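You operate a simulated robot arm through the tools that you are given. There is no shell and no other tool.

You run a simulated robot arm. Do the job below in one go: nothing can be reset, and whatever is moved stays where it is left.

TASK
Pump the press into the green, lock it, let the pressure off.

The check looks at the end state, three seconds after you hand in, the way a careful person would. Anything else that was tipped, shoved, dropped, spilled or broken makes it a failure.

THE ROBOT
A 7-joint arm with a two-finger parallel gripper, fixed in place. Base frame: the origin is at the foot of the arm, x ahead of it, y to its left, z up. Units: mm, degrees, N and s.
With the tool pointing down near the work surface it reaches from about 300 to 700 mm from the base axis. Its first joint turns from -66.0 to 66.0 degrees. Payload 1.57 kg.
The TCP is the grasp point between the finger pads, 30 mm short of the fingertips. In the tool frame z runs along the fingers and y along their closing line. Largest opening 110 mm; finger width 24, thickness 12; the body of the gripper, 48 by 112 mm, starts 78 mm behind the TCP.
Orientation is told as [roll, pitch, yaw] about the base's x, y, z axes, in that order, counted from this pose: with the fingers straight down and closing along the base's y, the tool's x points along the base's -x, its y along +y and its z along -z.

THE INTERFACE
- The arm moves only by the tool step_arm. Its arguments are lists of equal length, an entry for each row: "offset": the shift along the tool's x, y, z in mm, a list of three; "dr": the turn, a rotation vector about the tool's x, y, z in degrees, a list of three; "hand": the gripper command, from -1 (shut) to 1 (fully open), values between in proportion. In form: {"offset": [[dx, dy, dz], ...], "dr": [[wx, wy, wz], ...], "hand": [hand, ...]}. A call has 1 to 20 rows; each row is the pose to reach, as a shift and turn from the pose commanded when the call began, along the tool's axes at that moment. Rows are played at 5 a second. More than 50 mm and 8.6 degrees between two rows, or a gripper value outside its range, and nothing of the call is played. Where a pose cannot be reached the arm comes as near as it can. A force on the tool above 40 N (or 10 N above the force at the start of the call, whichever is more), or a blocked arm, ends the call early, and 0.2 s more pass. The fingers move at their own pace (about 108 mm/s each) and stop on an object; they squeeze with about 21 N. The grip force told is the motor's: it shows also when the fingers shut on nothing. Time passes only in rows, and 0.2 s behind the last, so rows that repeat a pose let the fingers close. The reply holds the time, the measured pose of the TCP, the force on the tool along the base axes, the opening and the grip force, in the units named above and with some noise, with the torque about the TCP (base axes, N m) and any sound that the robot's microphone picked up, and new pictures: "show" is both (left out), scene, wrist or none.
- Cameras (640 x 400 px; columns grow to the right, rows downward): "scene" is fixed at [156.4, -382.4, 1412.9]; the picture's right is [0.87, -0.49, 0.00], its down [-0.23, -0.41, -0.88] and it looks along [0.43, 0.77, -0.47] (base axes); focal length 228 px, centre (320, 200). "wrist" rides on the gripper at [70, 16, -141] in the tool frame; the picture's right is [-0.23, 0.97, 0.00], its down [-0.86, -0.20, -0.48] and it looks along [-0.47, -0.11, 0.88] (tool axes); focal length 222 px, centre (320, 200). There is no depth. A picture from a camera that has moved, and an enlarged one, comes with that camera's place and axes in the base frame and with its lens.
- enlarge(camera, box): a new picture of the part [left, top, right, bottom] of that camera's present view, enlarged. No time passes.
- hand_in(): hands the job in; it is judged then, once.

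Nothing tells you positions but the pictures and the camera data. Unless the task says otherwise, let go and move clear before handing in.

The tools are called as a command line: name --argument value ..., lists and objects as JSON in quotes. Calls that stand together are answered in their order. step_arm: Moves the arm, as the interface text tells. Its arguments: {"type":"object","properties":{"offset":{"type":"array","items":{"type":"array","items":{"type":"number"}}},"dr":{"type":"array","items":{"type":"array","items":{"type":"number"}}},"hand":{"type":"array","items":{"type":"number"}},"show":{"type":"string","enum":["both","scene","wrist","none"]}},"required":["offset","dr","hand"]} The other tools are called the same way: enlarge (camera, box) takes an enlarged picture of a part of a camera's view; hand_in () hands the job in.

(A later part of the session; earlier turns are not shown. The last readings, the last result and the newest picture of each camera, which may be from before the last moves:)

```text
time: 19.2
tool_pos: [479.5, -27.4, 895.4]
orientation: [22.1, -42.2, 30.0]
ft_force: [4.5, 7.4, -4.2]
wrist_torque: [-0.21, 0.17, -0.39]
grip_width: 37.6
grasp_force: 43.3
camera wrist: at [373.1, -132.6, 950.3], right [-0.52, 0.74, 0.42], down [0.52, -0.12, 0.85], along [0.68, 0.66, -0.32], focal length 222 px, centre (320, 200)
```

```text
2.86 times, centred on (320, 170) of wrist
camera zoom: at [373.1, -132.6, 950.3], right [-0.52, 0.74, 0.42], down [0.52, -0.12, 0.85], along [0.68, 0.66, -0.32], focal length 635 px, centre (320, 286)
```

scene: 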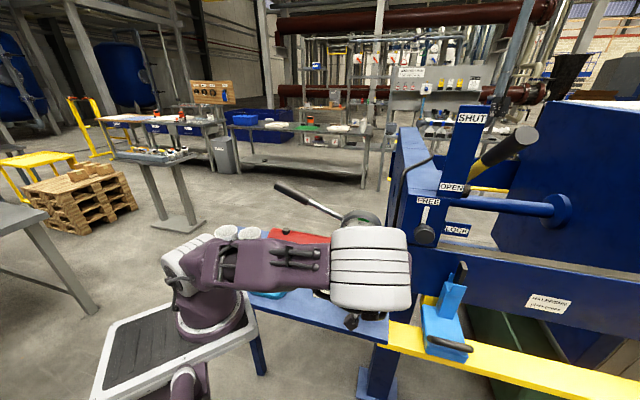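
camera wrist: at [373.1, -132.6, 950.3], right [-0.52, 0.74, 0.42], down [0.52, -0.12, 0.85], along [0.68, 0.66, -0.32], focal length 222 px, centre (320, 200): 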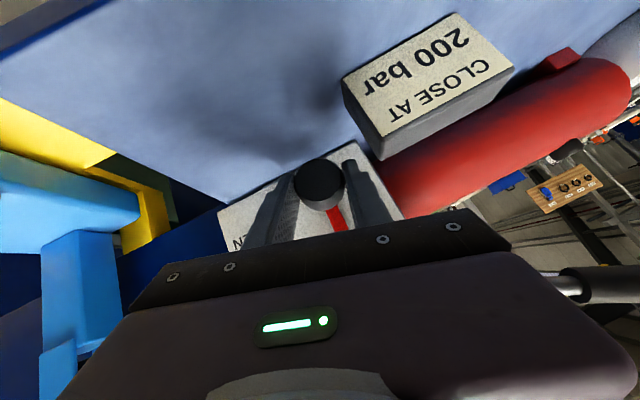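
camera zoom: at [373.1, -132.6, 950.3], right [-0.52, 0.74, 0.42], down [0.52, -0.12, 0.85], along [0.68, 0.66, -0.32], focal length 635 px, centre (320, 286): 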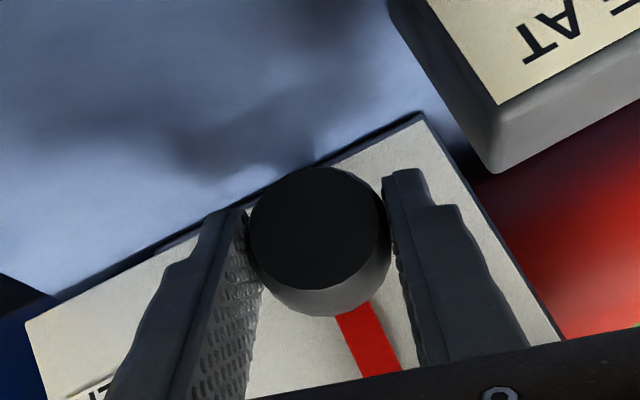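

The pointer now looks parallel to the plate's vertical edge (SHUT). I'll turn it a few more degrees to seat it, then release and back off along the tool axis to check.

step_arm --offset '[[0.05, 0.9, 0.05], [0.05, 0.9, 0.05], [0.05, 0.9, 0.05], [0.05, 0.9, 0.05], [0.05, 0.9, -20], [0, 0.9, -45], [0, 0.9, -80], [0, 0.9, -120]]' --dr '[[2.5, 0, -2.5], [2.5, 0, -2.5], [2.5, 0, -2.5], [2.5, 0, -2.5], [2.5, 0, -2.5], [2.5, 0, -2.5], [2.5, 0, -2.5], [2.5, 0, -2.5]]' --hand '[-1, -1, -0.14, -0.14, -0.14, -0.1, 0, 0]'

enlarge --camera "wrist" --box '[220, 60, 420, 220]'

enlarge --camera "scene" --box '[320, 200, 420, 300]'

```text
time: 21.0
tool_pos: [436.0, -103.4, 978.3]
orientation: [17.7, -43.1, 33.1]
ft_force: [-0.4, -1.0, 0.3]
wrist_torque: [0.01, -0.04, 0.02]
grip_width: 55.0
grasp_force: 0.0
camera wrist: at [328.5, -205.8, 1033.4], right [-0.54, 0.76, 0.37], down [0.48, -0.09, 0.87], along [0.69, 0.65, -0.32], focal length 222 px, centre (320, 200)
```

scene: 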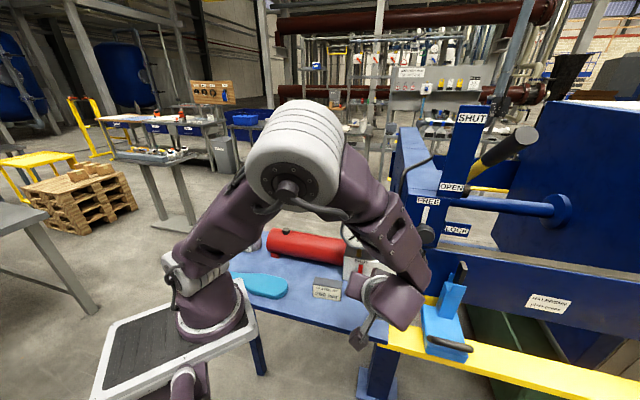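
wrist: 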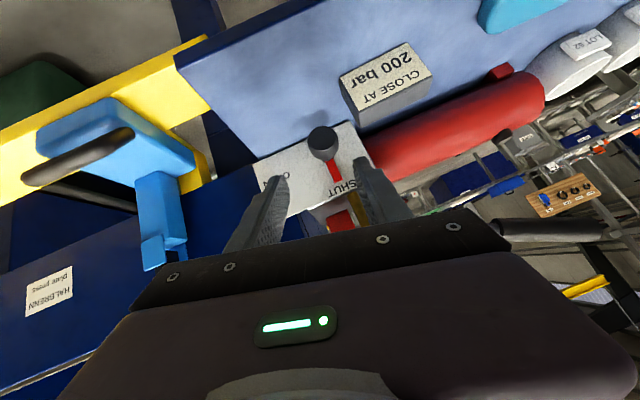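

```text
2.50 times, centred on (320, 140) of wrist
camera zoom: at [328.5, -205.8, 1033.4], right [-0.54, 0.76, 0.37], down [0.48, -0.09, 0.87], along [0.69, 0.65, -0.32], focal length 555 px, centre (320, 350)
```

zoom: 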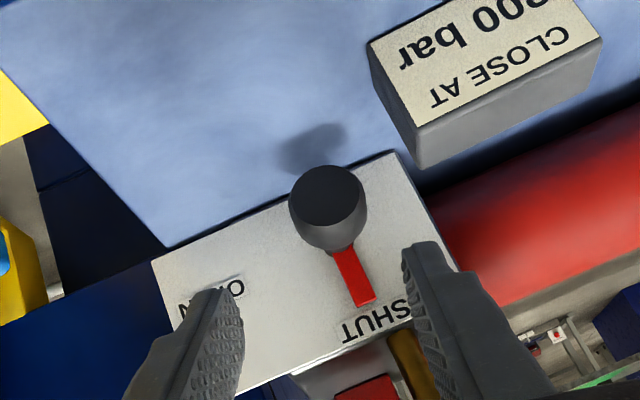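

```text
4.00 times, centred on (370, 250) of scene
camera zoom: at [156.4, -382.4, 1412.9], right [0.87, -0.49, 0.0], down [-0.23, -0.41, -0.88], along [0.43, 0.77, -0.47], focal length 911 px, centre (120, 0)
```

zoom: 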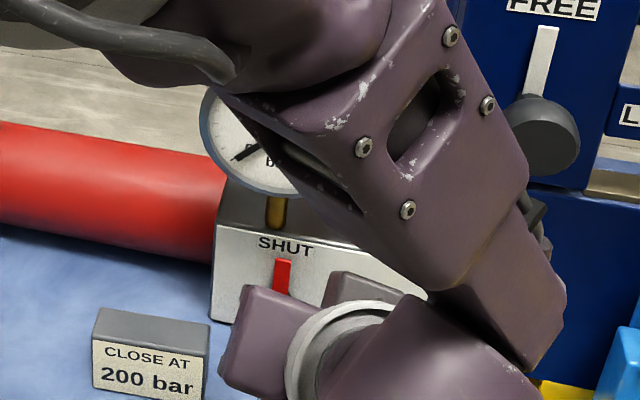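

The pointer is at SHUT. Next I'll back away, straighten the tool to vertical, and travel over to the lever grip.

step_arm --offset '[[0, 0, -35], [0, 5, -70], [0, 10, -90]]' --dr '[[4.5, 0, -4.5], [9, 0, -9], [9, 0, -9]]' --hand '[0.3, 0.3, 0.3]' --show "none"

step_arm --offset '[[-20, 5, -25], [-40, 15, -50], [-60, 30, -75], [-75, 45, -95], [-85, 60, -110], [-95, 75, -120]]' --dr '[[0, 7.5, 0], [0, 15, 0], [0, 22.5, 0], [0, 30, 0], [0, 37.5, 0], [0, 45, 0]]' --hand '[0.3, 0.3, 0.3, 0.3, 0.3, 0.3]'

```text
time: 21.8
tool_pos: [394.8, -152.0, 1043.0]
orientation: [0.0, -44.4, 45.5]
ft_force: [-0.6, 0.1, -0.6]
wrist_torque: [0.01, 0.01, 0.01]
grip_width: 71.2
grasp_force: 0.0
```

```text
time: 23.2
tool_pos: [329.9, -110.7, 1196.0]
orientation: [0.1, 0.8, 45.5]
ft_force: [-1.3, 0.4, 0.3]
wrist_torque: [-0.04, -0.04, -0.01]
grip_width: 71.9
grasp_force: 0.1
camera wrist: at [270.4, -147.7, 1338.1], right [-0.53, 0.85, 0.0], down [0.75, 0.47, 0.47], along [0.4, 0.25, -0.88], focal length 222 px, centre (320, 200)
```

scene: 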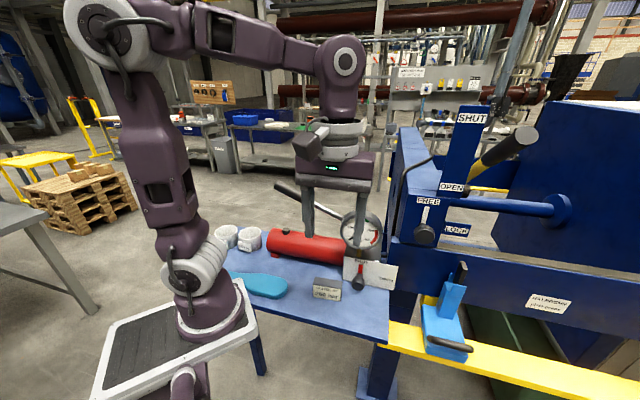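
wrist: 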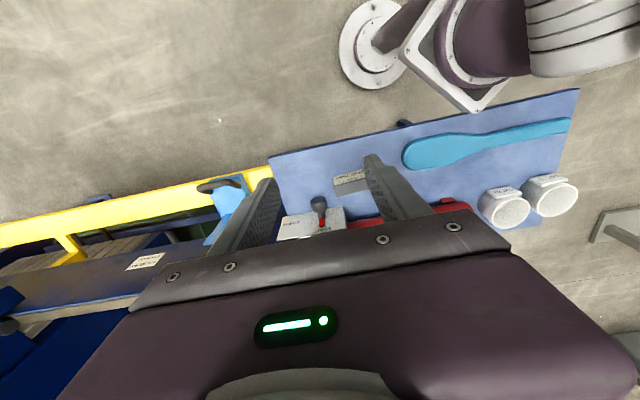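

Now I'll travel over to above the lever grip while yawing the tool so the fingers close across the lever.

step_arm --offset '[[-15, 12, -10], [-38, 25, -20], [-64, 39, -24], [-91, 54, -24], [-119, 69, -24], [-147, 85, -24], [-175, 101, -24], [-203, 117, -24], [-231, 133, -24], [-258, 149, -24], [-285, 164, -24], [-310.6, 178.9, -24]]' --dr '[[0, 0, 7.5], [0, 0, 15.1], [0, 0, 22.6], [0, 0, 30.2], [0, 0, 37.7], [0, 0, 45.3], [0, 0, 52.8], [0, 0, 60.3], [0, 0, 67.9], [0, 0, 75.4], [0, 0, 83], [0, 0, 90.5]]' --hand '[0.3, 0.3, 0.3, 0.3, 0.3, 0.3, 0.3, 0.3, 0.3, 0.3, 0.3, 0.3]'

enlarge --camera "scene" --box '[260, 160, 420, 290]'

```text
time: 25.8
tool_pos: [420.0, 237.7, 1216.9]
orientation: [-0.6, 0.0, -45.3]
ft_force: [-0.1, -0.4, 0.0]
wrist_torque: [-0.03, -0.02, -0.02]
grip_width: 71.5
grasp_force: 0.1
camera wrist: at [383.7, 299.3, 1358.6], right [0.85, 0.53, -0.01], down [0.47, -0.74, 0.48], along [0.24, -0.41, -0.88], focal length 222 px, centre (320, 200)
```

scene: 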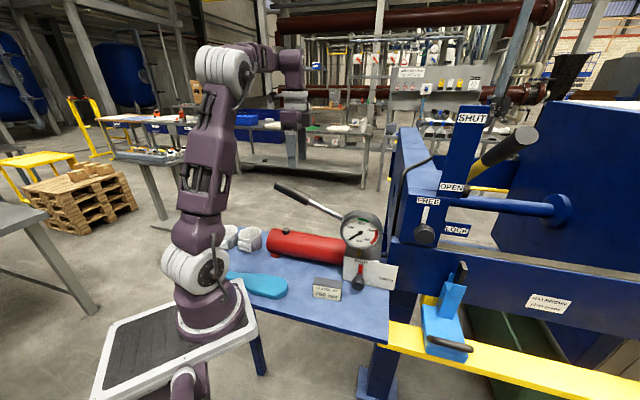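
wrist: 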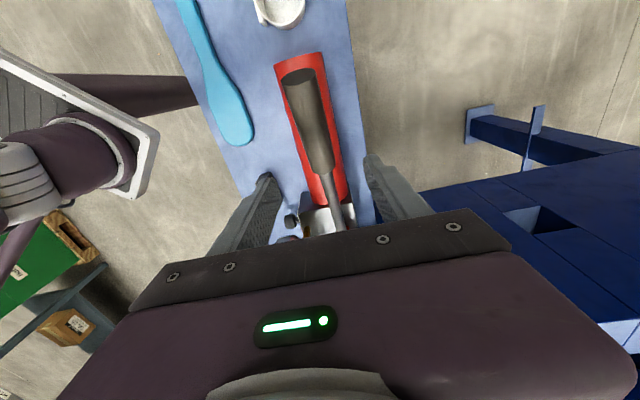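

```text
3.08 times, centred on (340, 225) of scene
camera zoom: at [156.4, -382.4, 1412.9], right [0.87, -0.49, 0.0], down [-0.23, -0.41, -0.88], along [0.43, 0.77, -0.47], focal length 701 px, centre (258, 123)
```

zoom: 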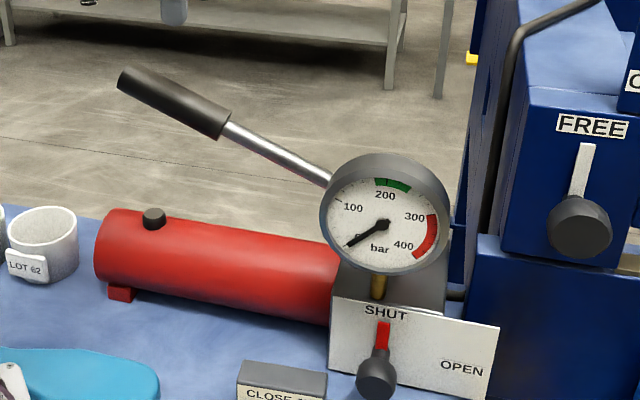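

The valve reads SHUT and the wrist camera is looking down the lever. I'll zoom in to align with the grip.

enlarge --camera "wrist" --box '[220, 40, 420, 240]'

```text
2.00 times, centred on (320, 140) of wrist
camera zoom: at [383.7, 299.3, 1358.6], right [0.85, 0.53, -0.01], down [0.47, -0.74, 0.48], along [0.24, -0.41, -0.88], focal length 444 px, centre (320, 320)
```

zoom: 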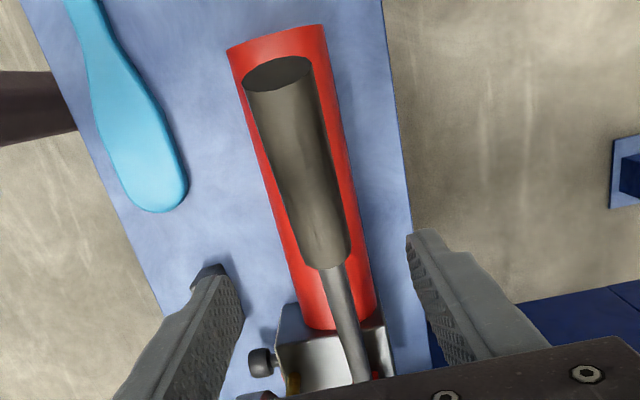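

step_arm --offset '[[0.5, -1.5, 16], [1, -2.8, 32], [1.8, -3.8, 48.4], [10, -3.8, 74], [18.3, -3.8, 99], [26.5, -3.8, 124.4], [26.5, -3.8, 124.4]]' --dr '[[0, 6, 0], [0, 12, 0], [0, 18, 0], [0, 18, 0], [0, 18, 0], [0, 18, 0], [0, 18, 0]]' --hand '[0.3, 0.3, 0.3, 0.3, 0.3, 0.3, 0.3]'

enlarge --camera "scene" --box '[240, 150, 400, 280]'

enlarge --camera "wrist" --box '[220, 40, 420, 240]'

```text
time: 27.4
tool_pos: [398.0, 252.0, 1092.1]
orientation: [-0.6, 18.2, -45.3]
ft_force: [-0.5, -0.1, -0.4]
wrist_torque: [0.01, 0.02, -0.03]
grip_width: 71.4
grasp_force: 0.0
camera wrist: at [395.1, 280.6, 1247.6], right [0.84, 0.53, -0.08], down [0.54, -0.82, 0.19], along [0.04, -0.2, -0.98], focal length 222 px, centre (320, 200)
```

scene: 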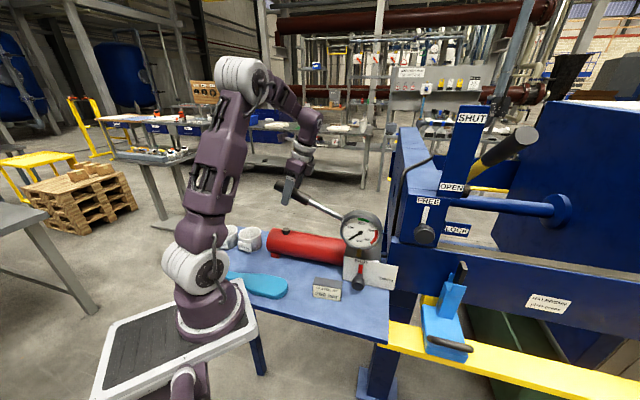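
wrist: 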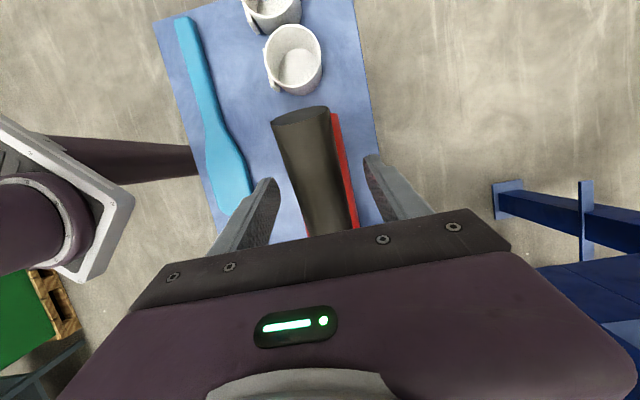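

```text
3.08 times, centred on (320, 215) of scene
camera zoom: at [156.4, -382.4, 1412.9], right [0.87, -0.49, 0.0], down [-0.23, -0.41, -0.88], along [0.43, 0.77, -0.47], focal length 701 px, centre (320, 154)
```

zoom: 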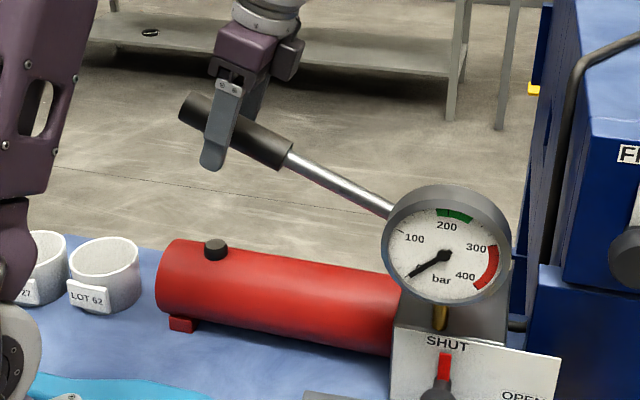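

```text
2.00 times, centred on (320, 140) of wrist
camera zoom: at [395.1, 280.6, 1247.6], right [0.84, 0.53, -0.08], down [0.54, -0.82, 0.19], along [0.04, -0.2, -0.98], focal length 444 px, centre (320, 320)
```

zoom: 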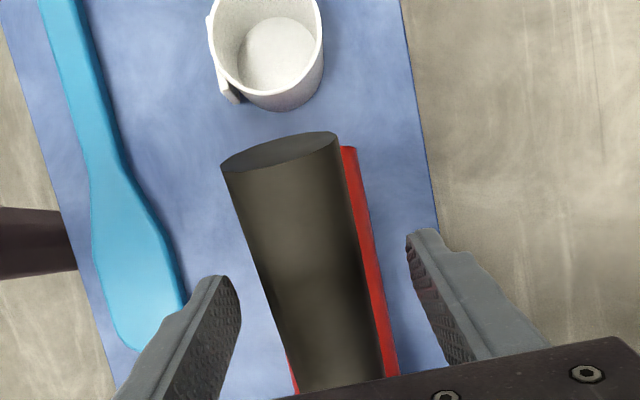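

The handle sits centred between the fingers. I'll close on it, then press down gently through the first part of the stroke.

step_arm --offset '[[0, 0, 0], [0, 0, 0], [0, 0, 0], [0.7, 0, 14.3], [0.9, 0, 28.7], [0.2, 0, 43], [-0.2, 0, 47.8]]' --dr '[[0, 0, 0], [0, 0, 0], [0, 0, 0], [0, -3, 0], [0, -6, 0], [0, -9, 0], [0, -10, 0]]' --hand '[-1, -1, -1, -1, -1, -1, -1]'

enlarge --camera "scene" --box '[240, 150, 400, 280]'

```text
time: 29.0
tool_pos: [387.1, 262.3, 1046.3]
orientation: [-0.5, 8.1, -45.1]
ft_force: [1.2, 14.2, 1.9]
wrist_torque: [0.8, 0.57, 0.07]
grip_width: 35.3
grasp_force: 42.4
camera wrist: at [365.3, 310.2, 1195.9], right [0.85, 0.53, -0.04], down [0.51, -0.79, 0.36], along [0.16, -0.32, -0.93], focal length 222 px, centre (320, 200)
```

scene: 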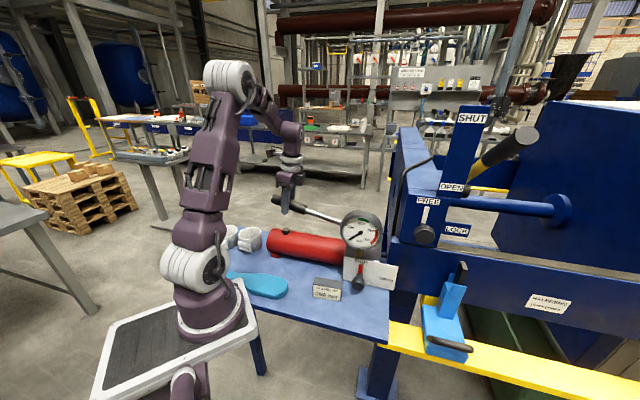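
wrist: 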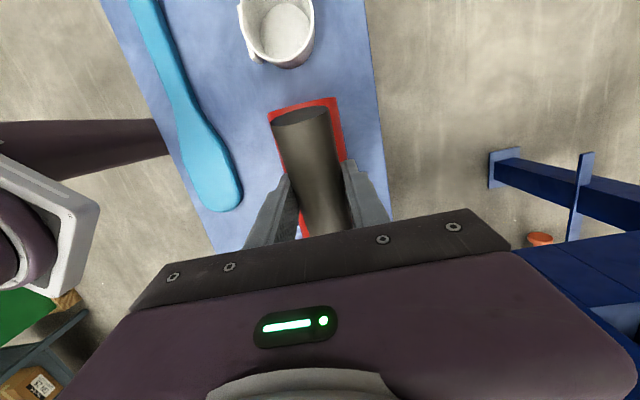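

```text
3.08 times, centred on (320, 215) of scene
camera zoom: at [156.5, -382.0, 1413.0], right [0.87, -0.49, 0.0], down [-0.23, -0.41, -0.88], along [0.43, 0.77, -0.47], focal length 701 px, centre (320, 154)
```

zoom: 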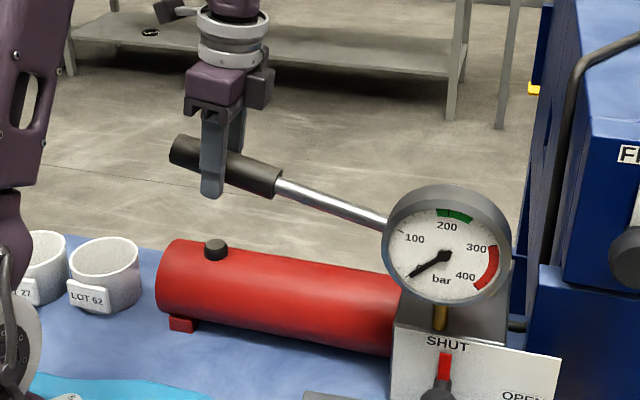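

The lever follows cleanly but the gauge hasn't moved yet. I'll continue the down-stroke to near horizontal and watch the force and gauge.

step_arm --offset '[[2, 1, 9.6], [3, 1, 19.2], [3.2, 1, 28.8], [3.2, 1, 38.4], [3.1, 1, 47.5]]' --dr '[[0, -2, 0], [0, -4, 0], [0, -6, 0], [0, -8, 0], [0, -10, 0]]' --hand '[-1, -1, -1, -1, -1]'

enlarge --camera "scene" --box '[240, 150, 400, 280]'

```text
time: 30.2
tool_pos: [382.9, 268.6, 999.5]
orientation: [-0.7, -2.0, -45.1]
ft_force: [7.6, -4.4, 0.7]
wrist_torque: [0.6, 0.85, 0.23]
grip_width: 35.6
grasp_force: 42.3
camera wrist: at [342.2, 333.8, 1138.5], right [0.85, 0.53, 0.0], down [0.45, -0.73, 0.51], along [0.27, -0.44, -0.86], focal length 222 px, centre (320, 200)
```

scene: 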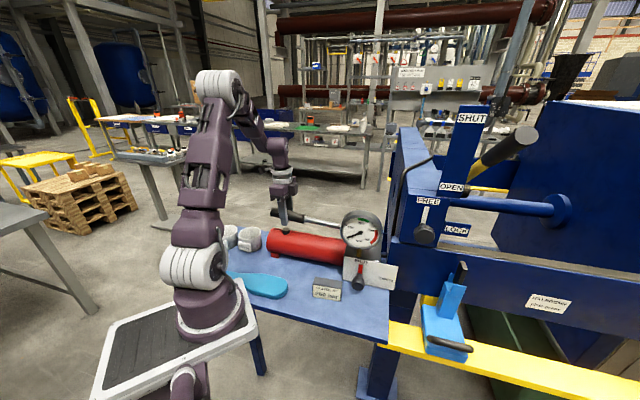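
wrist: 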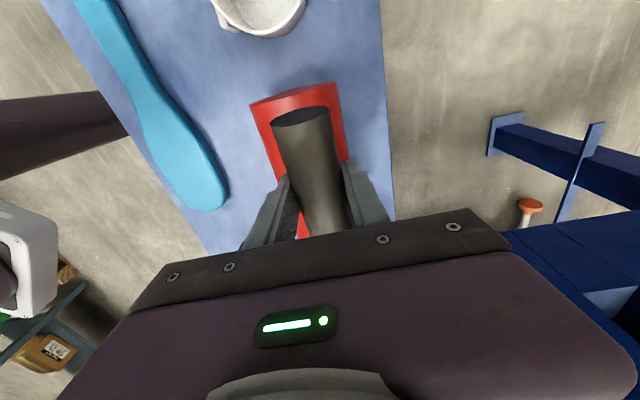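

```text
3.08 times, centred on (320, 215) of scene
camera zoom: at [156.6, -382.6, 1412.9], right [0.87, -0.49, 0.0], down [-0.23, -0.41, -0.88], along [0.43, 0.77, -0.47], focal length 701 px, centre (320, 154)
```

zoom: 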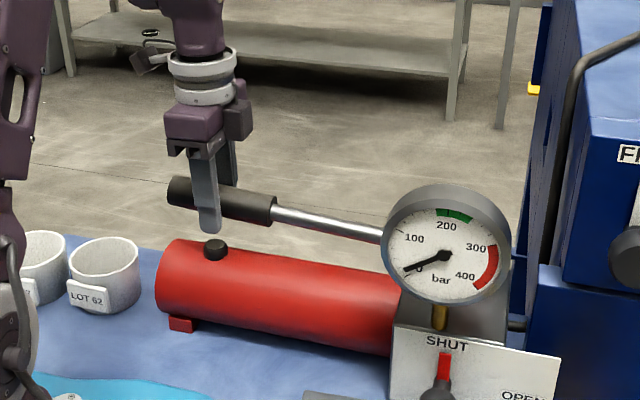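

enlarge --camera "scene" --box '[335, 205, 390, 250]'

enlarge --camera "scene" --box '[380, 80, 580, 220]'

```text
8.89 times, centred on (362, 228) of scene
camera zoom: at [156.6, -382.6, 1412.9], right [0.87, -0.49, 0.0], down [-0.23, -0.41, -0.88], along [0.43, 0.77, -0.47], focal length 2024 px, centre (-58, -44)
```

zoom: 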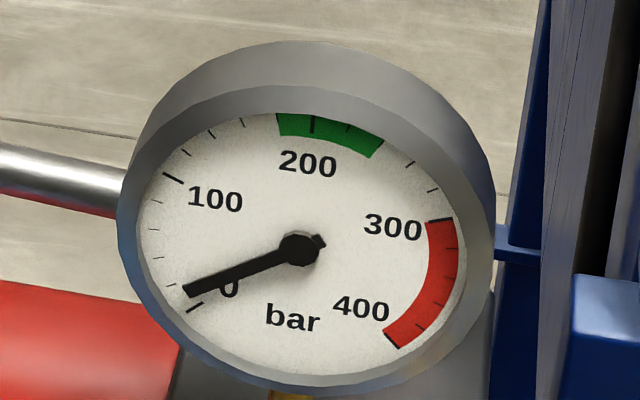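

```text
2.86 times, centred on (480, 150) of scene
camera zoom: at [156.6, -382.6, 1412.9], right [0.87, -0.49, 0.0], down [-0.23, -0.41, -0.88], along [0.43, 0.77, -0.47], focal length 651 px, centre (-137, 343)
```

zoom: 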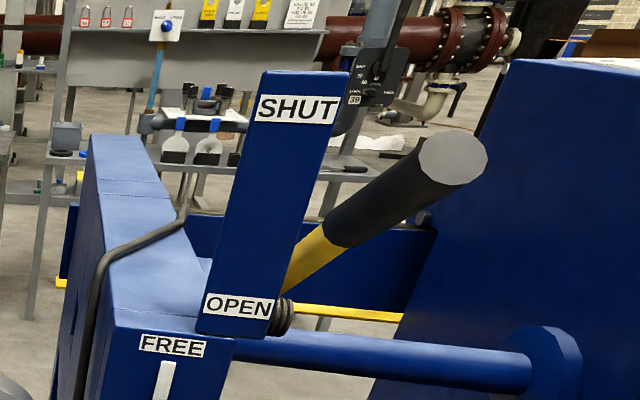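

The gauge has lifted to about 10 bar, with 20-bar ticks and green spanning roughly 180–240. I'll run one slow full pump cycle, up and down, to learn the gain per stroke.

step_arm --offset '[[-5.4, 0, -23.7], [-11.3, 0, -47], [-19.2, 0, -69.7], [-29, 0, -91.6], [-19.2, 0, -69.7], [-11.3, 0, -47], [-5.4, 0, -23.7], [-1.6, 0, 0], [-0.3, 0, 14.4]]' --dr '[[0, 5, 0], [0, 10, 0], [0, 15, 0], [0, 20, 0], [0, 15, 0], [0, 10, 0], [0, 5, 0], [0, 0, 0], [0, -3, 0]]' --hand '[-1, -1, -1, -1, -1, -1, -1, -1, -1]' --show "scene"

enlarge --camera "scene" --box '[335, 205, 390, 250]'

```text
time: 32.3
tool_pos: [383.7, 268.3, 988.7]
orientation: [-0.5, -4.8, -45.0]
ft_force: [-9.3, -3.0, 16.4]
wrist_torque: [-0.52, -0.11, 0.04]
grip_width: 35.6
grasp_force: 42.7
stopped in row 9: the force on the tool passed its limit at 61 N (the readings are from after the stop); the commanded pose is now the measured one
```

scene: 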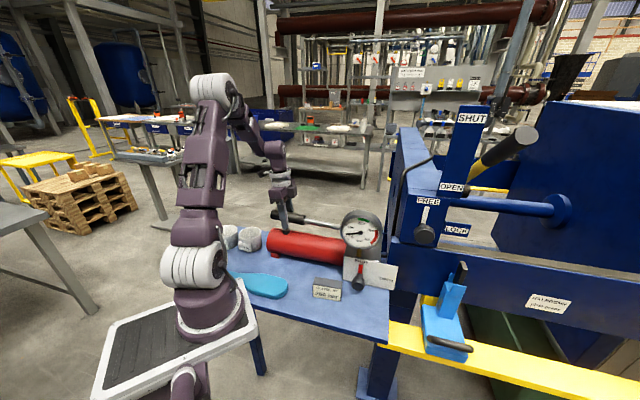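

```text
8.89 times, centred on (362, 228) of scene
camera zoom: at [155.9, -382.6, 1412.9], right [0.87, -0.49, 0.0], down [-0.23, -0.41, -0.88], along [0.43, 0.77, -0.47], focal length 2024 px, centre (-58, -44)
```

zoom: 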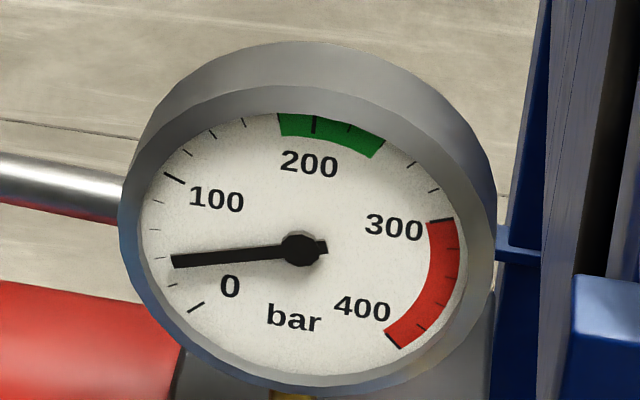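

That stroke raised the gauge from about 10 to 38 bar, and the lever bottomed just past my end point. I'll do two more cycles, stopping slightly above the bottom stop.

step_arm --offset '[[-4, -0.8, -28.4], [-11.8, -0.8, -56.2], [-20.5, -0.8, -78.6], [-31.1, -0.8, -100.1], [-20.5, -0.8, -78.6], [-11.8, -0.8, -56.2], [-4, -0.8, -28.4], [-0.2, -0.8, -7.2], [-4, -0.8, -28.4], [-11.8, -0.8, -56.2], [-20.5, -0.8, -78.6], [-31.1, -0.8, -100.1], [-20.5, -0.8, -78.6], [-11.8, -0.8, -56.2], [-4, -0.8, -28.4], [-0.2, -0.8, -7.2]]' --dr '[[0, 6, 0], [0, 12, 0], [0, 17, 0], [0, 22, 0], [0, 17, 0], [0, 12, 0], [0, 6, 0], [0, 1.5, 0], [0, 6, 0], [0, 12, 0], [0, 17, 0], [0, 22, 0], [0, 17, 0], [0, 12, 0], [0, 6, 0], [0, 1.5, 0]]' --hand '[-1, -1, -1, -1, -1, -1, -1, -1, -1, -1, -1, -1, -1, -1, -1, -1]' --show "scene"

enlarge --camera "scene" --box '[335, 205, 390, 250]'

```text
time: 35.7
tool_pos: [382.9, 268.9, 996.6]
orientation: [-0.3, -3.3, -45.1]
ft_force: [-0.6, -7.7, 1.7]
wrist_torque: [0.65, 0.72, 0.05]
grip_width: 35.7
grasp_force: 42.9
```

scene: 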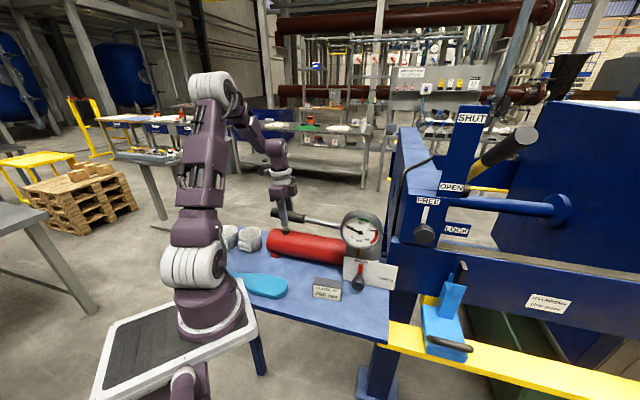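

```text
8.89 times, centred on (362, 228) of scene
camera zoom: at [156.4, -382.7, 1412.8], right [0.87, -0.49, 0.0], down [-0.23, -0.41, -0.88], along [0.43, 0.77, -0.47], focal length 2024 px, centre (-58, -44)
```

zoom: 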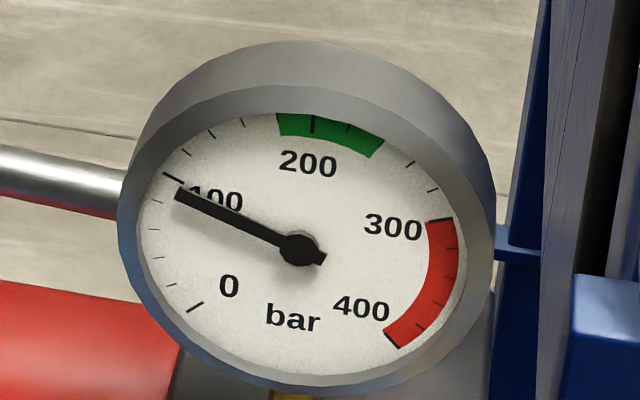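

About 92 bar after three full strokes, so roughly 27 bar per stroke. Two more cycles should give about 146.

step_arm --offset '[[-4.7, -0.4, -26.1], [-10.8, -0.4, -49.3], [-18.9, -0.4, -71.9], [-28.9, -0.4, -93.8], [-18.9, -0.4, -71.9], [-10.8, -0.4, -49.3], [-4.7, -0.4, -26.1], [-0.4, -0.4, 0], [-4.7, -0.4, -26.1], [-10.8, -0.4, -49.3], [-18.9, -0.4, -71.9], [-28.9, -0.4, -93.8], [-18.9, -0.4, -71.9], [-10.8, -0.4, -49.3], [-4.7, -0.4, -26.1], [-0.4, -0.4, 0]]' --dr '[[0, 5.5, 0], [0, 10.5, 0], [0, 15.5, 0], [0, 20.5, 0], [0, 15.5, 0], [0, 10.5, 0], [0, 5.5, 0], [0, 0, 0], [0, 5.5, 0], [0, 10.5, 0], [0, 15.5, 0], [0, 20.5, 0], [0, 15.5, 0], [0, 10.5, 0], [0, 5.5, 0], [0, 0, 0]]' --hand '[-1, -1, -1, -1, -1, -1, -1, -1, -1, -1, -1, -1, -1, -1, -1, -1]' --show "scene"

enlarge --camera "scene" --box '[335, 205, 390, 250]'

```text
time: 39.1
tool_pos: [382.8, 268.2, 995.5]
orientation: [-0.3, -3.4, -44.9]
ft_force: [-7.1, 2.9, 1.7]
wrist_torque: [0.74, 0.58, -0.02]
grip_width: 35.5
grasp_force: 42.8
```

scene: 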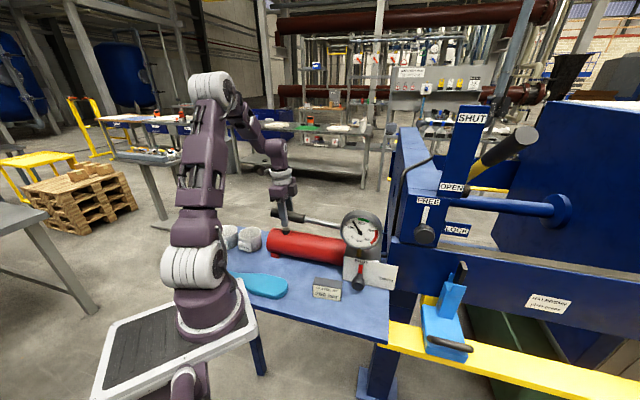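

```text
8.89 times, centred on (362, 228) of scene
camera zoom: at [156.2, -382.4, 1413.0], right [0.87, -0.49, 0.0], down [-0.23, -0.41, -0.88], along [0.43, 0.77, -0.47], focal length 2024 px, centre (-58, -44)
```

zoom: 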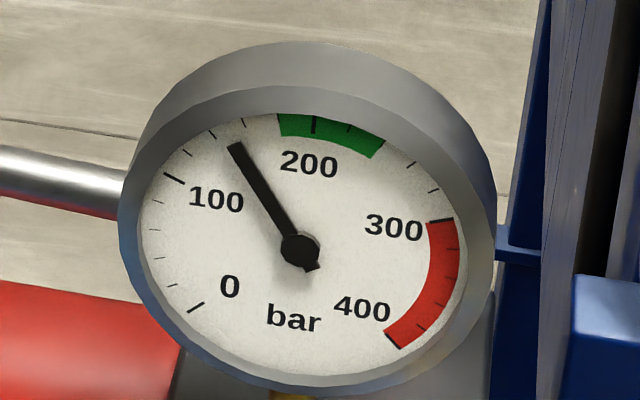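

About 148 bar. Two more cycles should bring it to about 200, inside the green.

step_arm --offset '[[-3.8, -0.2, -26.1], [-9.9, -0.2, -49.3], [-18, -0.2, -71.9], [-28, -0.2, -93.8], [-18, -0.2, -71.9], [-9.9, -0.2, -49.3], [-3.8, -0.2, -26.1], [0.5, -0.2, 0], [-3.8, -0.2, -26.1], [-9.9, -0.2, -49.3], [-18, -0.2, -71.9], [-28, -0.2, -93.8], [-18, -0.2, -71.9], [-9.9, -0.2, -49.3], [-3.8, -0.2, -26.1], [0.5, -0.2, 0]]' --dr '[[0, 5.5, 0], [0, 10.5, 0], [0, 15.5, 0], [0, 20.5, 0], [0, 15.5, 0], [0, 10.5, 0], [0, 5.5, 0], [0, 0, 0], [0, 5.5, 0], [0, 10.5, 0], [0, 15.5, 0], [0, 20.5, 0], [0, 15.5, 0], [0, 10.5, 0], [0, 5.5, 0], [0, 0, 0]]' --hand '[-1, -1, -1, -1, -1, -1, -1, -1, -1, -1, -1, -1, -1, -1, -1, -1]' --show "scene"

enlarge --camera "scene" --box '[335, 205, 390, 250]'

```text
time: 42.5
tool_pos: [382.8, 268.7, 995.2]
orientation: [-0.3, -3.4, -45.1]
ft_force: [9.8, -7.1, 2.0]
wrist_torque: [0.45, 0.32, 0.15]
grip_width: 35.7
grasp_force: 42.4
```

scene: 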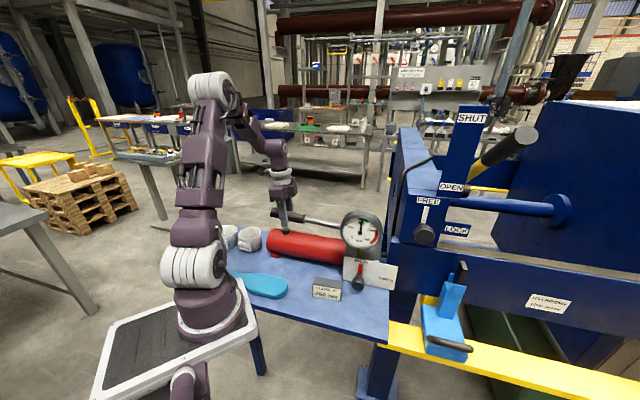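

```text
8.89 times, centred on (362, 228) of scene
camera zoom: at [156.7, -382.7, 1412.8], right [0.87, -0.49, 0.0], down [-0.23, -0.41, -0.88], along [0.43, 0.77, -0.47], focal length 2024 px, centre (-58, -44)
```

zoom: 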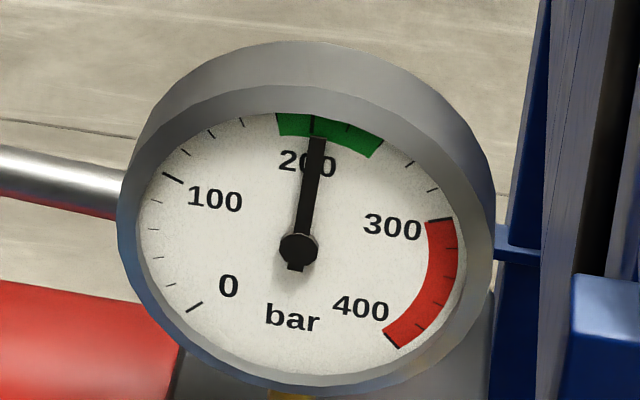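

The needle is at about 203 bar, inside the green. I'll release the handle, back straight off, and check that the pressure holds.

step_arm --offset '[[0, 0, 0], [0, 0, 0], [0, 0, -20], [0, 0, -50], [0, 0, -90], [0, 0, -135], [0, 0, -180]]' --dr '[[0, 0, 0], [0, 0, 0], [0, 0, 0], [0, 0, 0], [0, 0, 0], [0, 0, 0], [0, 3.4, 0]]' --hand '[0.2, 0.3, 0.3, 0.3, 0.3, 0.3, 0.3]'

enlarge --camera "scene" --box '[335, 205, 390, 250]'

enlarge --camera "scene" --box '[380, 80, 580, 250]'

```text
time: 44.1
tool_pos: [375.0, 276.8, 1176.3]
orientation: [-0.5, 0.1, -44.9]
ft_force: [0.9, -0.3, -0.2]
wrist_torque: [0.01, -0.05, 0.0]
grip_width: 71.6
grasp_force: 0.1
camera wrist: at [338.3, 338.2, 1317.9], right [0.85, 0.53, -0.01], down [0.47, -0.74, 0.48], along [0.25, -0.41, -0.88], focal length 222 px, centre (320, 200)
```

scene: 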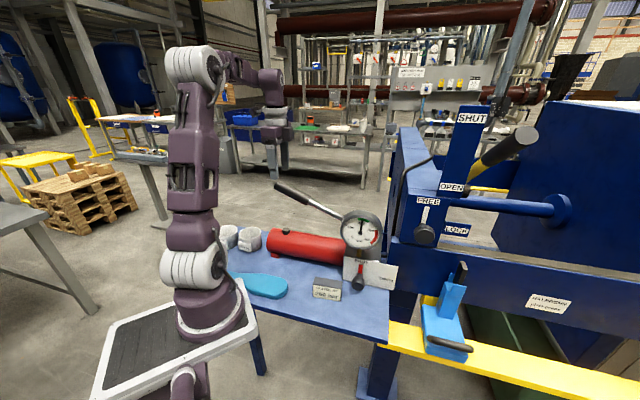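
wrist: 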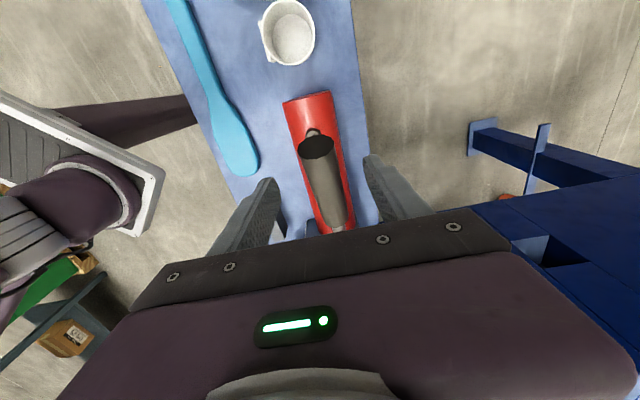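

```text
8.89 times, centred on (362, 228) of scene
camera zoom: at [156.4, -382.4, 1412.9], right [0.87, -0.49, 0.0], down [-0.23, -0.41, -0.88], along [0.43, 0.77, -0.47], focal length 2024 px, centre (-58, -44)
```

zoom: 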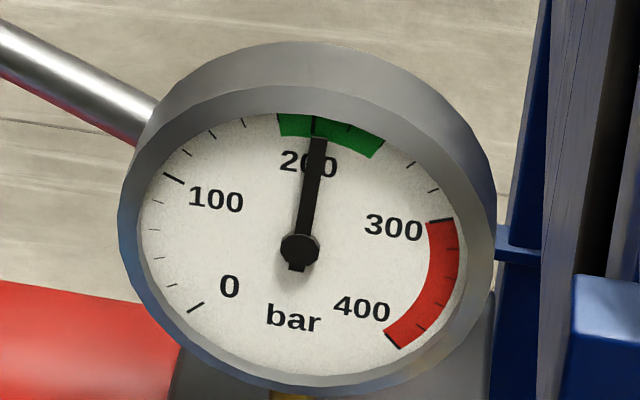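

```text
2.35 times, centred on (480, 165) of scene
camera zoom: at [156.4, -382.4, 1412.9], right [0.87, -0.49, 0.0], down [-0.23, -0.41, -0.88], along [0.43, 0.77, -0.47], focal length 536 px, centre (-56, 282)
```

zoom: 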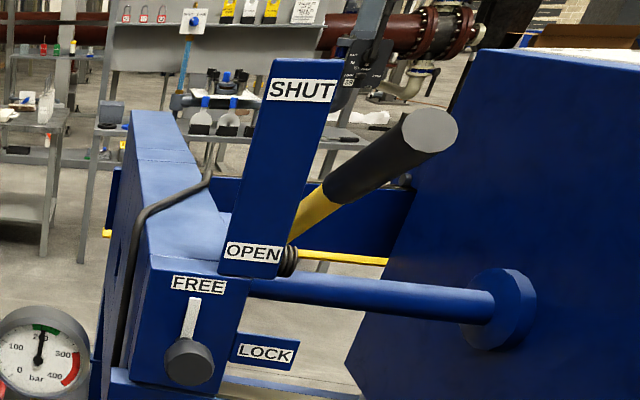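

The lever sprang back up by itself and the gauge holds at about 203. Now I'll travel to the front of the FREE/LOCK knob, yawing the tool back to face the press.

step_arm --offset '[[-10, -19, -12], [-28, -38, -24], [-50, -58, -24], [-73, -77, -24], [-97, -96, -24], [-121, -115, -24], [-145, -135, -24], [-169, -154, -24], [-193, -173, -24], [-216, -192, -24], [-239, -212, -24], [-260.6, -230.9, -24]]' --dr '[[0, 0, -7.5], [0, 0, -15], [0, 0, -22.5], [0, 0, -30], [0, 0, -37.5], [0, 0, -45], [0, 0, -52.5], [0, 0, -60], [0, 0, -67.5], [0, 0, -75], [0, 0, -82.5], [0, 0, -90]]' --hand '[0.3, 0.3, 0.3, 0.3, 0.3, 0.3, 0.3, 0.3, 0.3, 0.3, 0.3, 0.3]'

```text
time: 46.7
tool_pos: [396.7, -72.0, 1199.5]
orientation: [0.1, 0.4, 45.1]
ft_force: [0.1, 0.0, -0.1]
wrist_torque: [-0.02, 0.05, 0.0]
grip_width: 71.7
grasp_force: 0.0
camera wrist: at [336.7, -109.2, 1342.4], right [-0.53, 0.85, 0.0], down [0.75, 0.47, 0.47], along [0.4, 0.25, -0.88], focal length 222 px, centre (320, 200)
```

scene: 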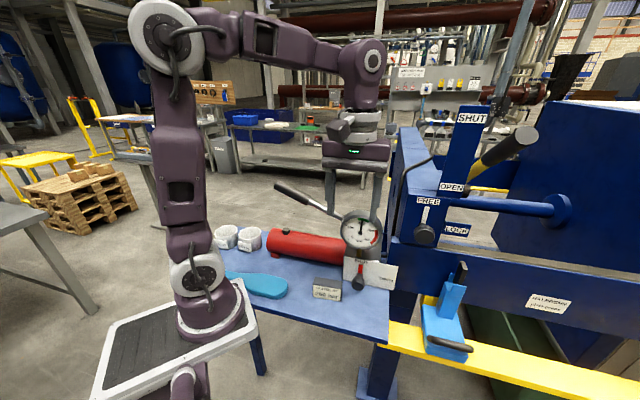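
wrist: 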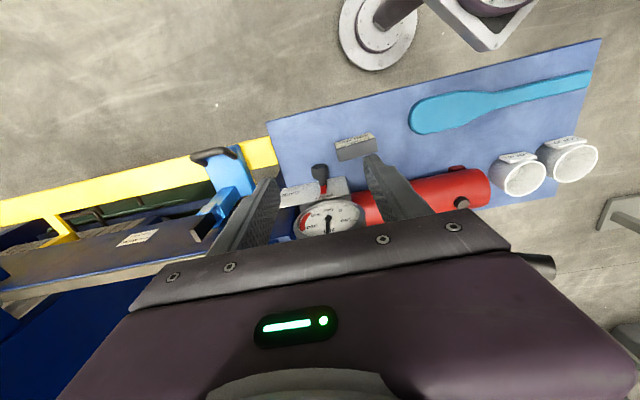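

step_arm --offset '[[8, -28, 8], [16, -56, 16], [24, -83, 24], [32, -110, 34], [36, -138, 44], [40, -165, 54]]' --dr '[[0, -7.5, 0], [0, -15, 0], [0, -22.5, 0], [0, -30, 0], [0, -37.5, 0], [0, -45, 0]]' --hand '[0.3, 0.3, 0.3, 0.3, 0.3, 0.3]'

enlarge --camera "wrist" --box '[140, 60, 500, 290]'

```text
time: 48.1
tool_pos: [483.7, -218.1, 1146.2]
orientation: [-0.1, -44.7, 44.9]
ft_force: [0.1, -0.5, 0.4]
wrist_torque: [0.03, -0.02, 0.0]
grip_width: 71.5
grasp_force: 0.1
camera wrist: at [367.3, -311.6, 1198.7], right [-0.57, 0.8, 0.16], down [0.33, 0.05, 0.94], along [0.75, 0.59, -0.3], focal length 222 px, centre (320, 200)
```

scene: 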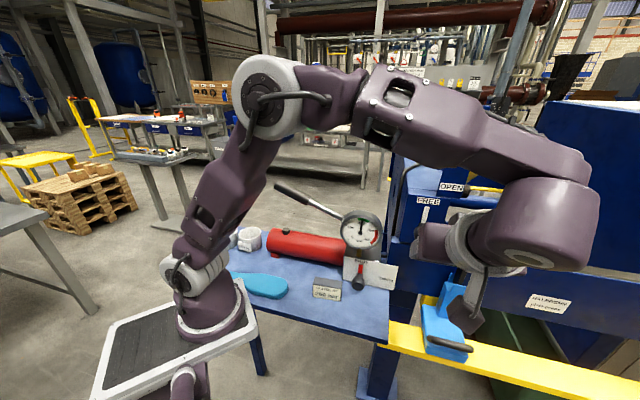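
wrist: 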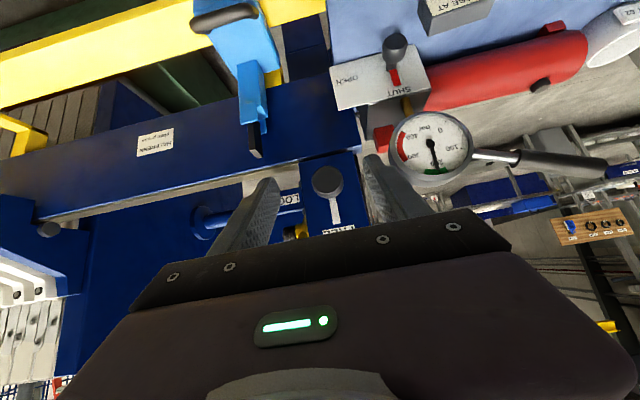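

```text
1.74 times, centred on (320, 175) of wrist
camera zoom: at [367.3, -311.6, 1198.7], right [-0.57, 0.8, 0.16], down [0.33, 0.05, 0.94], along [0.75, 0.59, -0.3], focal length 386 px, centre (320, 244)
```

zoom: 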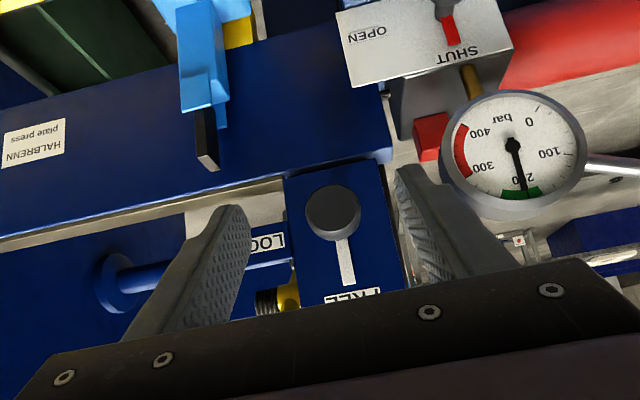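

The lock knob position is confirmed at (594, -113, 1080), front face about 46 mm across. I'll finish tilting to horizontal in front of it.

step_arm --offset '[[1, -1, 14], [3, -1, 28], [5, -2, 42], [7, -3, 56], [9, -4, 70], [9.9, -4.1, 83.4], [9.9, -4.1, 83.4]]' --dr '[[0, -7.5, 0], [0, -15, 0], [0, -22.5, 0], [0, -30, 0], [0, -37.5, 0], [0, -45, 0], [0, -45, 0]]' --hand '[0.3, 0.3, 0.3, 0.3, 0.3, 0.3, 0.3]'

enlarge --camera "wrist" --box '[140, 60, 500, 290]'

```text
time: 49.7
tool_pos: [524.0, -183.4, 1080.4]
orientation: [10.7, -89.7, 34.2]
ft_force: [0.5, -1.0, 1.0]
wrist_torque: [0.02, -0.01, 0.01]
grip_width: 71.6
grasp_force: 0.0
camera wrist: at [411.7, -271.4, 1011.7], right [-0.69, 0.69, 0.23], down [-0.19, -0.48, 0.86], along [0.7, 0.54, 0.46], focal length 222 px, centre (320, 200)
```

scene: 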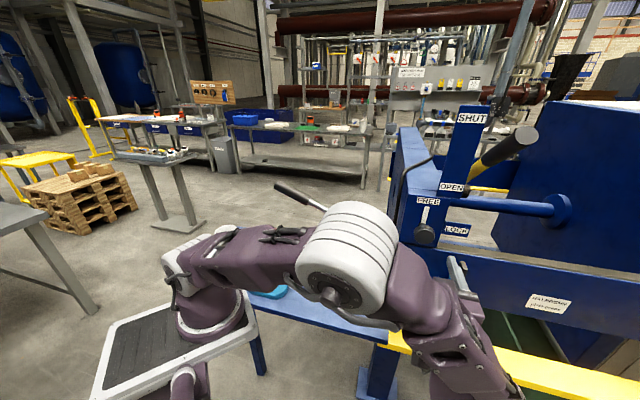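
wrist: 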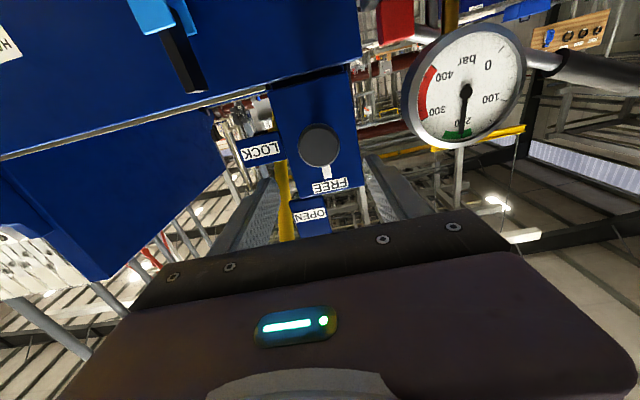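

```text
1.74 times, centred on (320, 175) of wrist
camera zoom: at [411.7, -271.4, 1011.7], right [-0.69, 0.69, 0.23], down [-0.19, -0.48, 0.86], along [0.7, 0.54, 0.46], focal length 386 px, centre (320, 244)
```

zoom: 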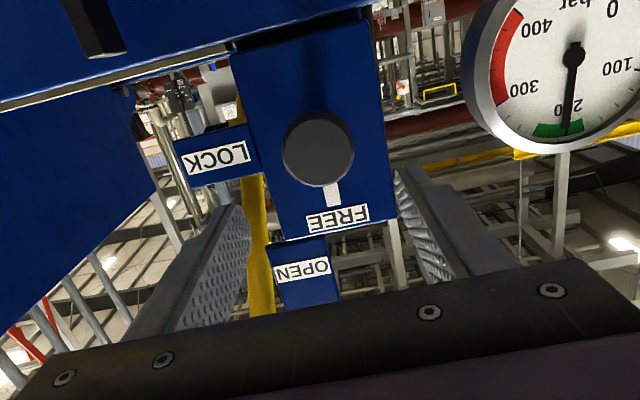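

The lock knob front is at about n=350 with its face 56 mm proud of the block, slightly lower than I thought (z≈1075). I'll approach halfway and check alignment.

step_arm --offset '[[3, 0, 20], [5, 0, 40], [5, 0, 55], [5, 0, 55]]' --dr '[[0, 0, 0], [0, 0, 0], [0, 0, 0], [0, 0, 0]]' --hand '[0.3, 0.3, 0.3, 0.3]'

enlarge --camera "wrist" --box '[200, 80, 440, 240]'

enlarge --camera "scene" --box '[380, 170, 520, 290]'

```text
time: 50.7
tool_pos: [563.3, -142.6, 1075.2]
orientation: [13.6, -89.5, 31.2]
ft_force: [0.8, 0.5, 0.0]
wrist_torque: [0.0, -0.03, -0.02]
grip_width: 71.5
grasp_force: 0.1
camera wrist: at [451.2, -232.2, 1006.9], right [-0.69, 0.69, 0.23], down [-0.19, -0.48, 0.86], along [0.7, 0.55, 0.46], focal length 222 px, centre (320, 200)
```

scene: 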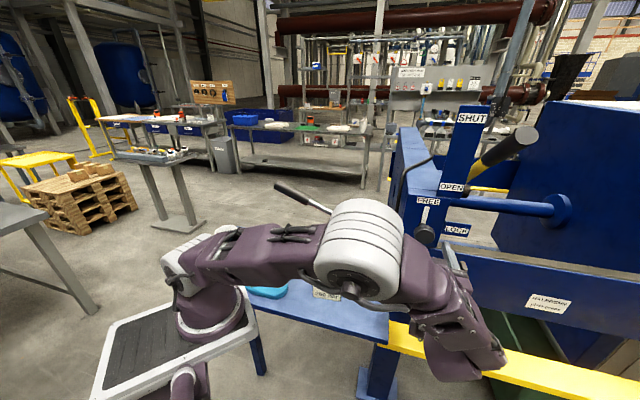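
wrist: 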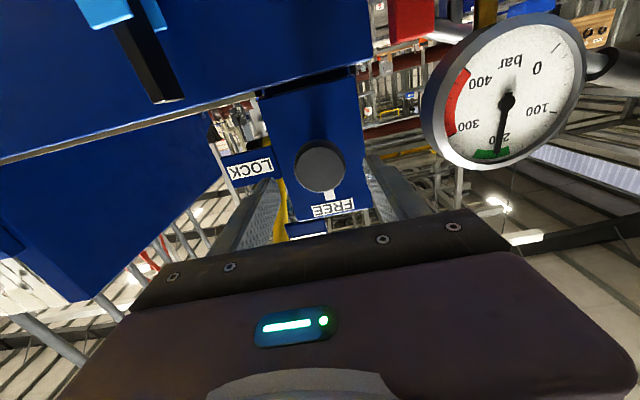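

```text
2.50 times, centred on (320, 160) of wrist
camera zoom: at [451.2, -232.2, 1006.9], right [-0.69, 0.69, 0.23], down [-0.19, -0.48, 0.86], along [0.7, 0.55, 0.46], focal length 555 px, centre (320, 300)
```

zoom: 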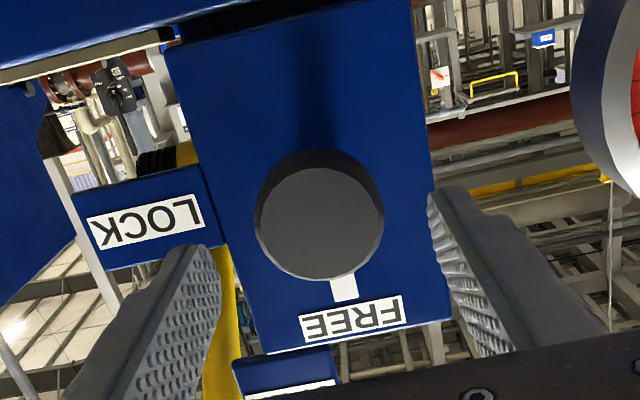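

```text
3.33 times, centred on (450, 230) of scene
camera zoom: at [156.4, -382.4, 1412.9], right [0.87, -0.49, 0.0], down [-0.23, -0.41, -0.88], along [0.43, 0.77, -0.47], focal length 759 px, centre (-113, 100)
```

zoom: 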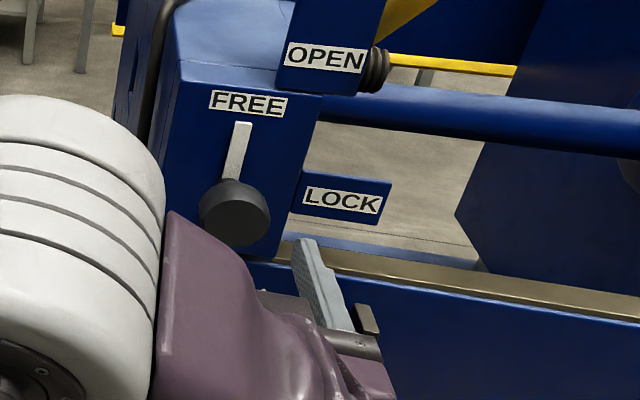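

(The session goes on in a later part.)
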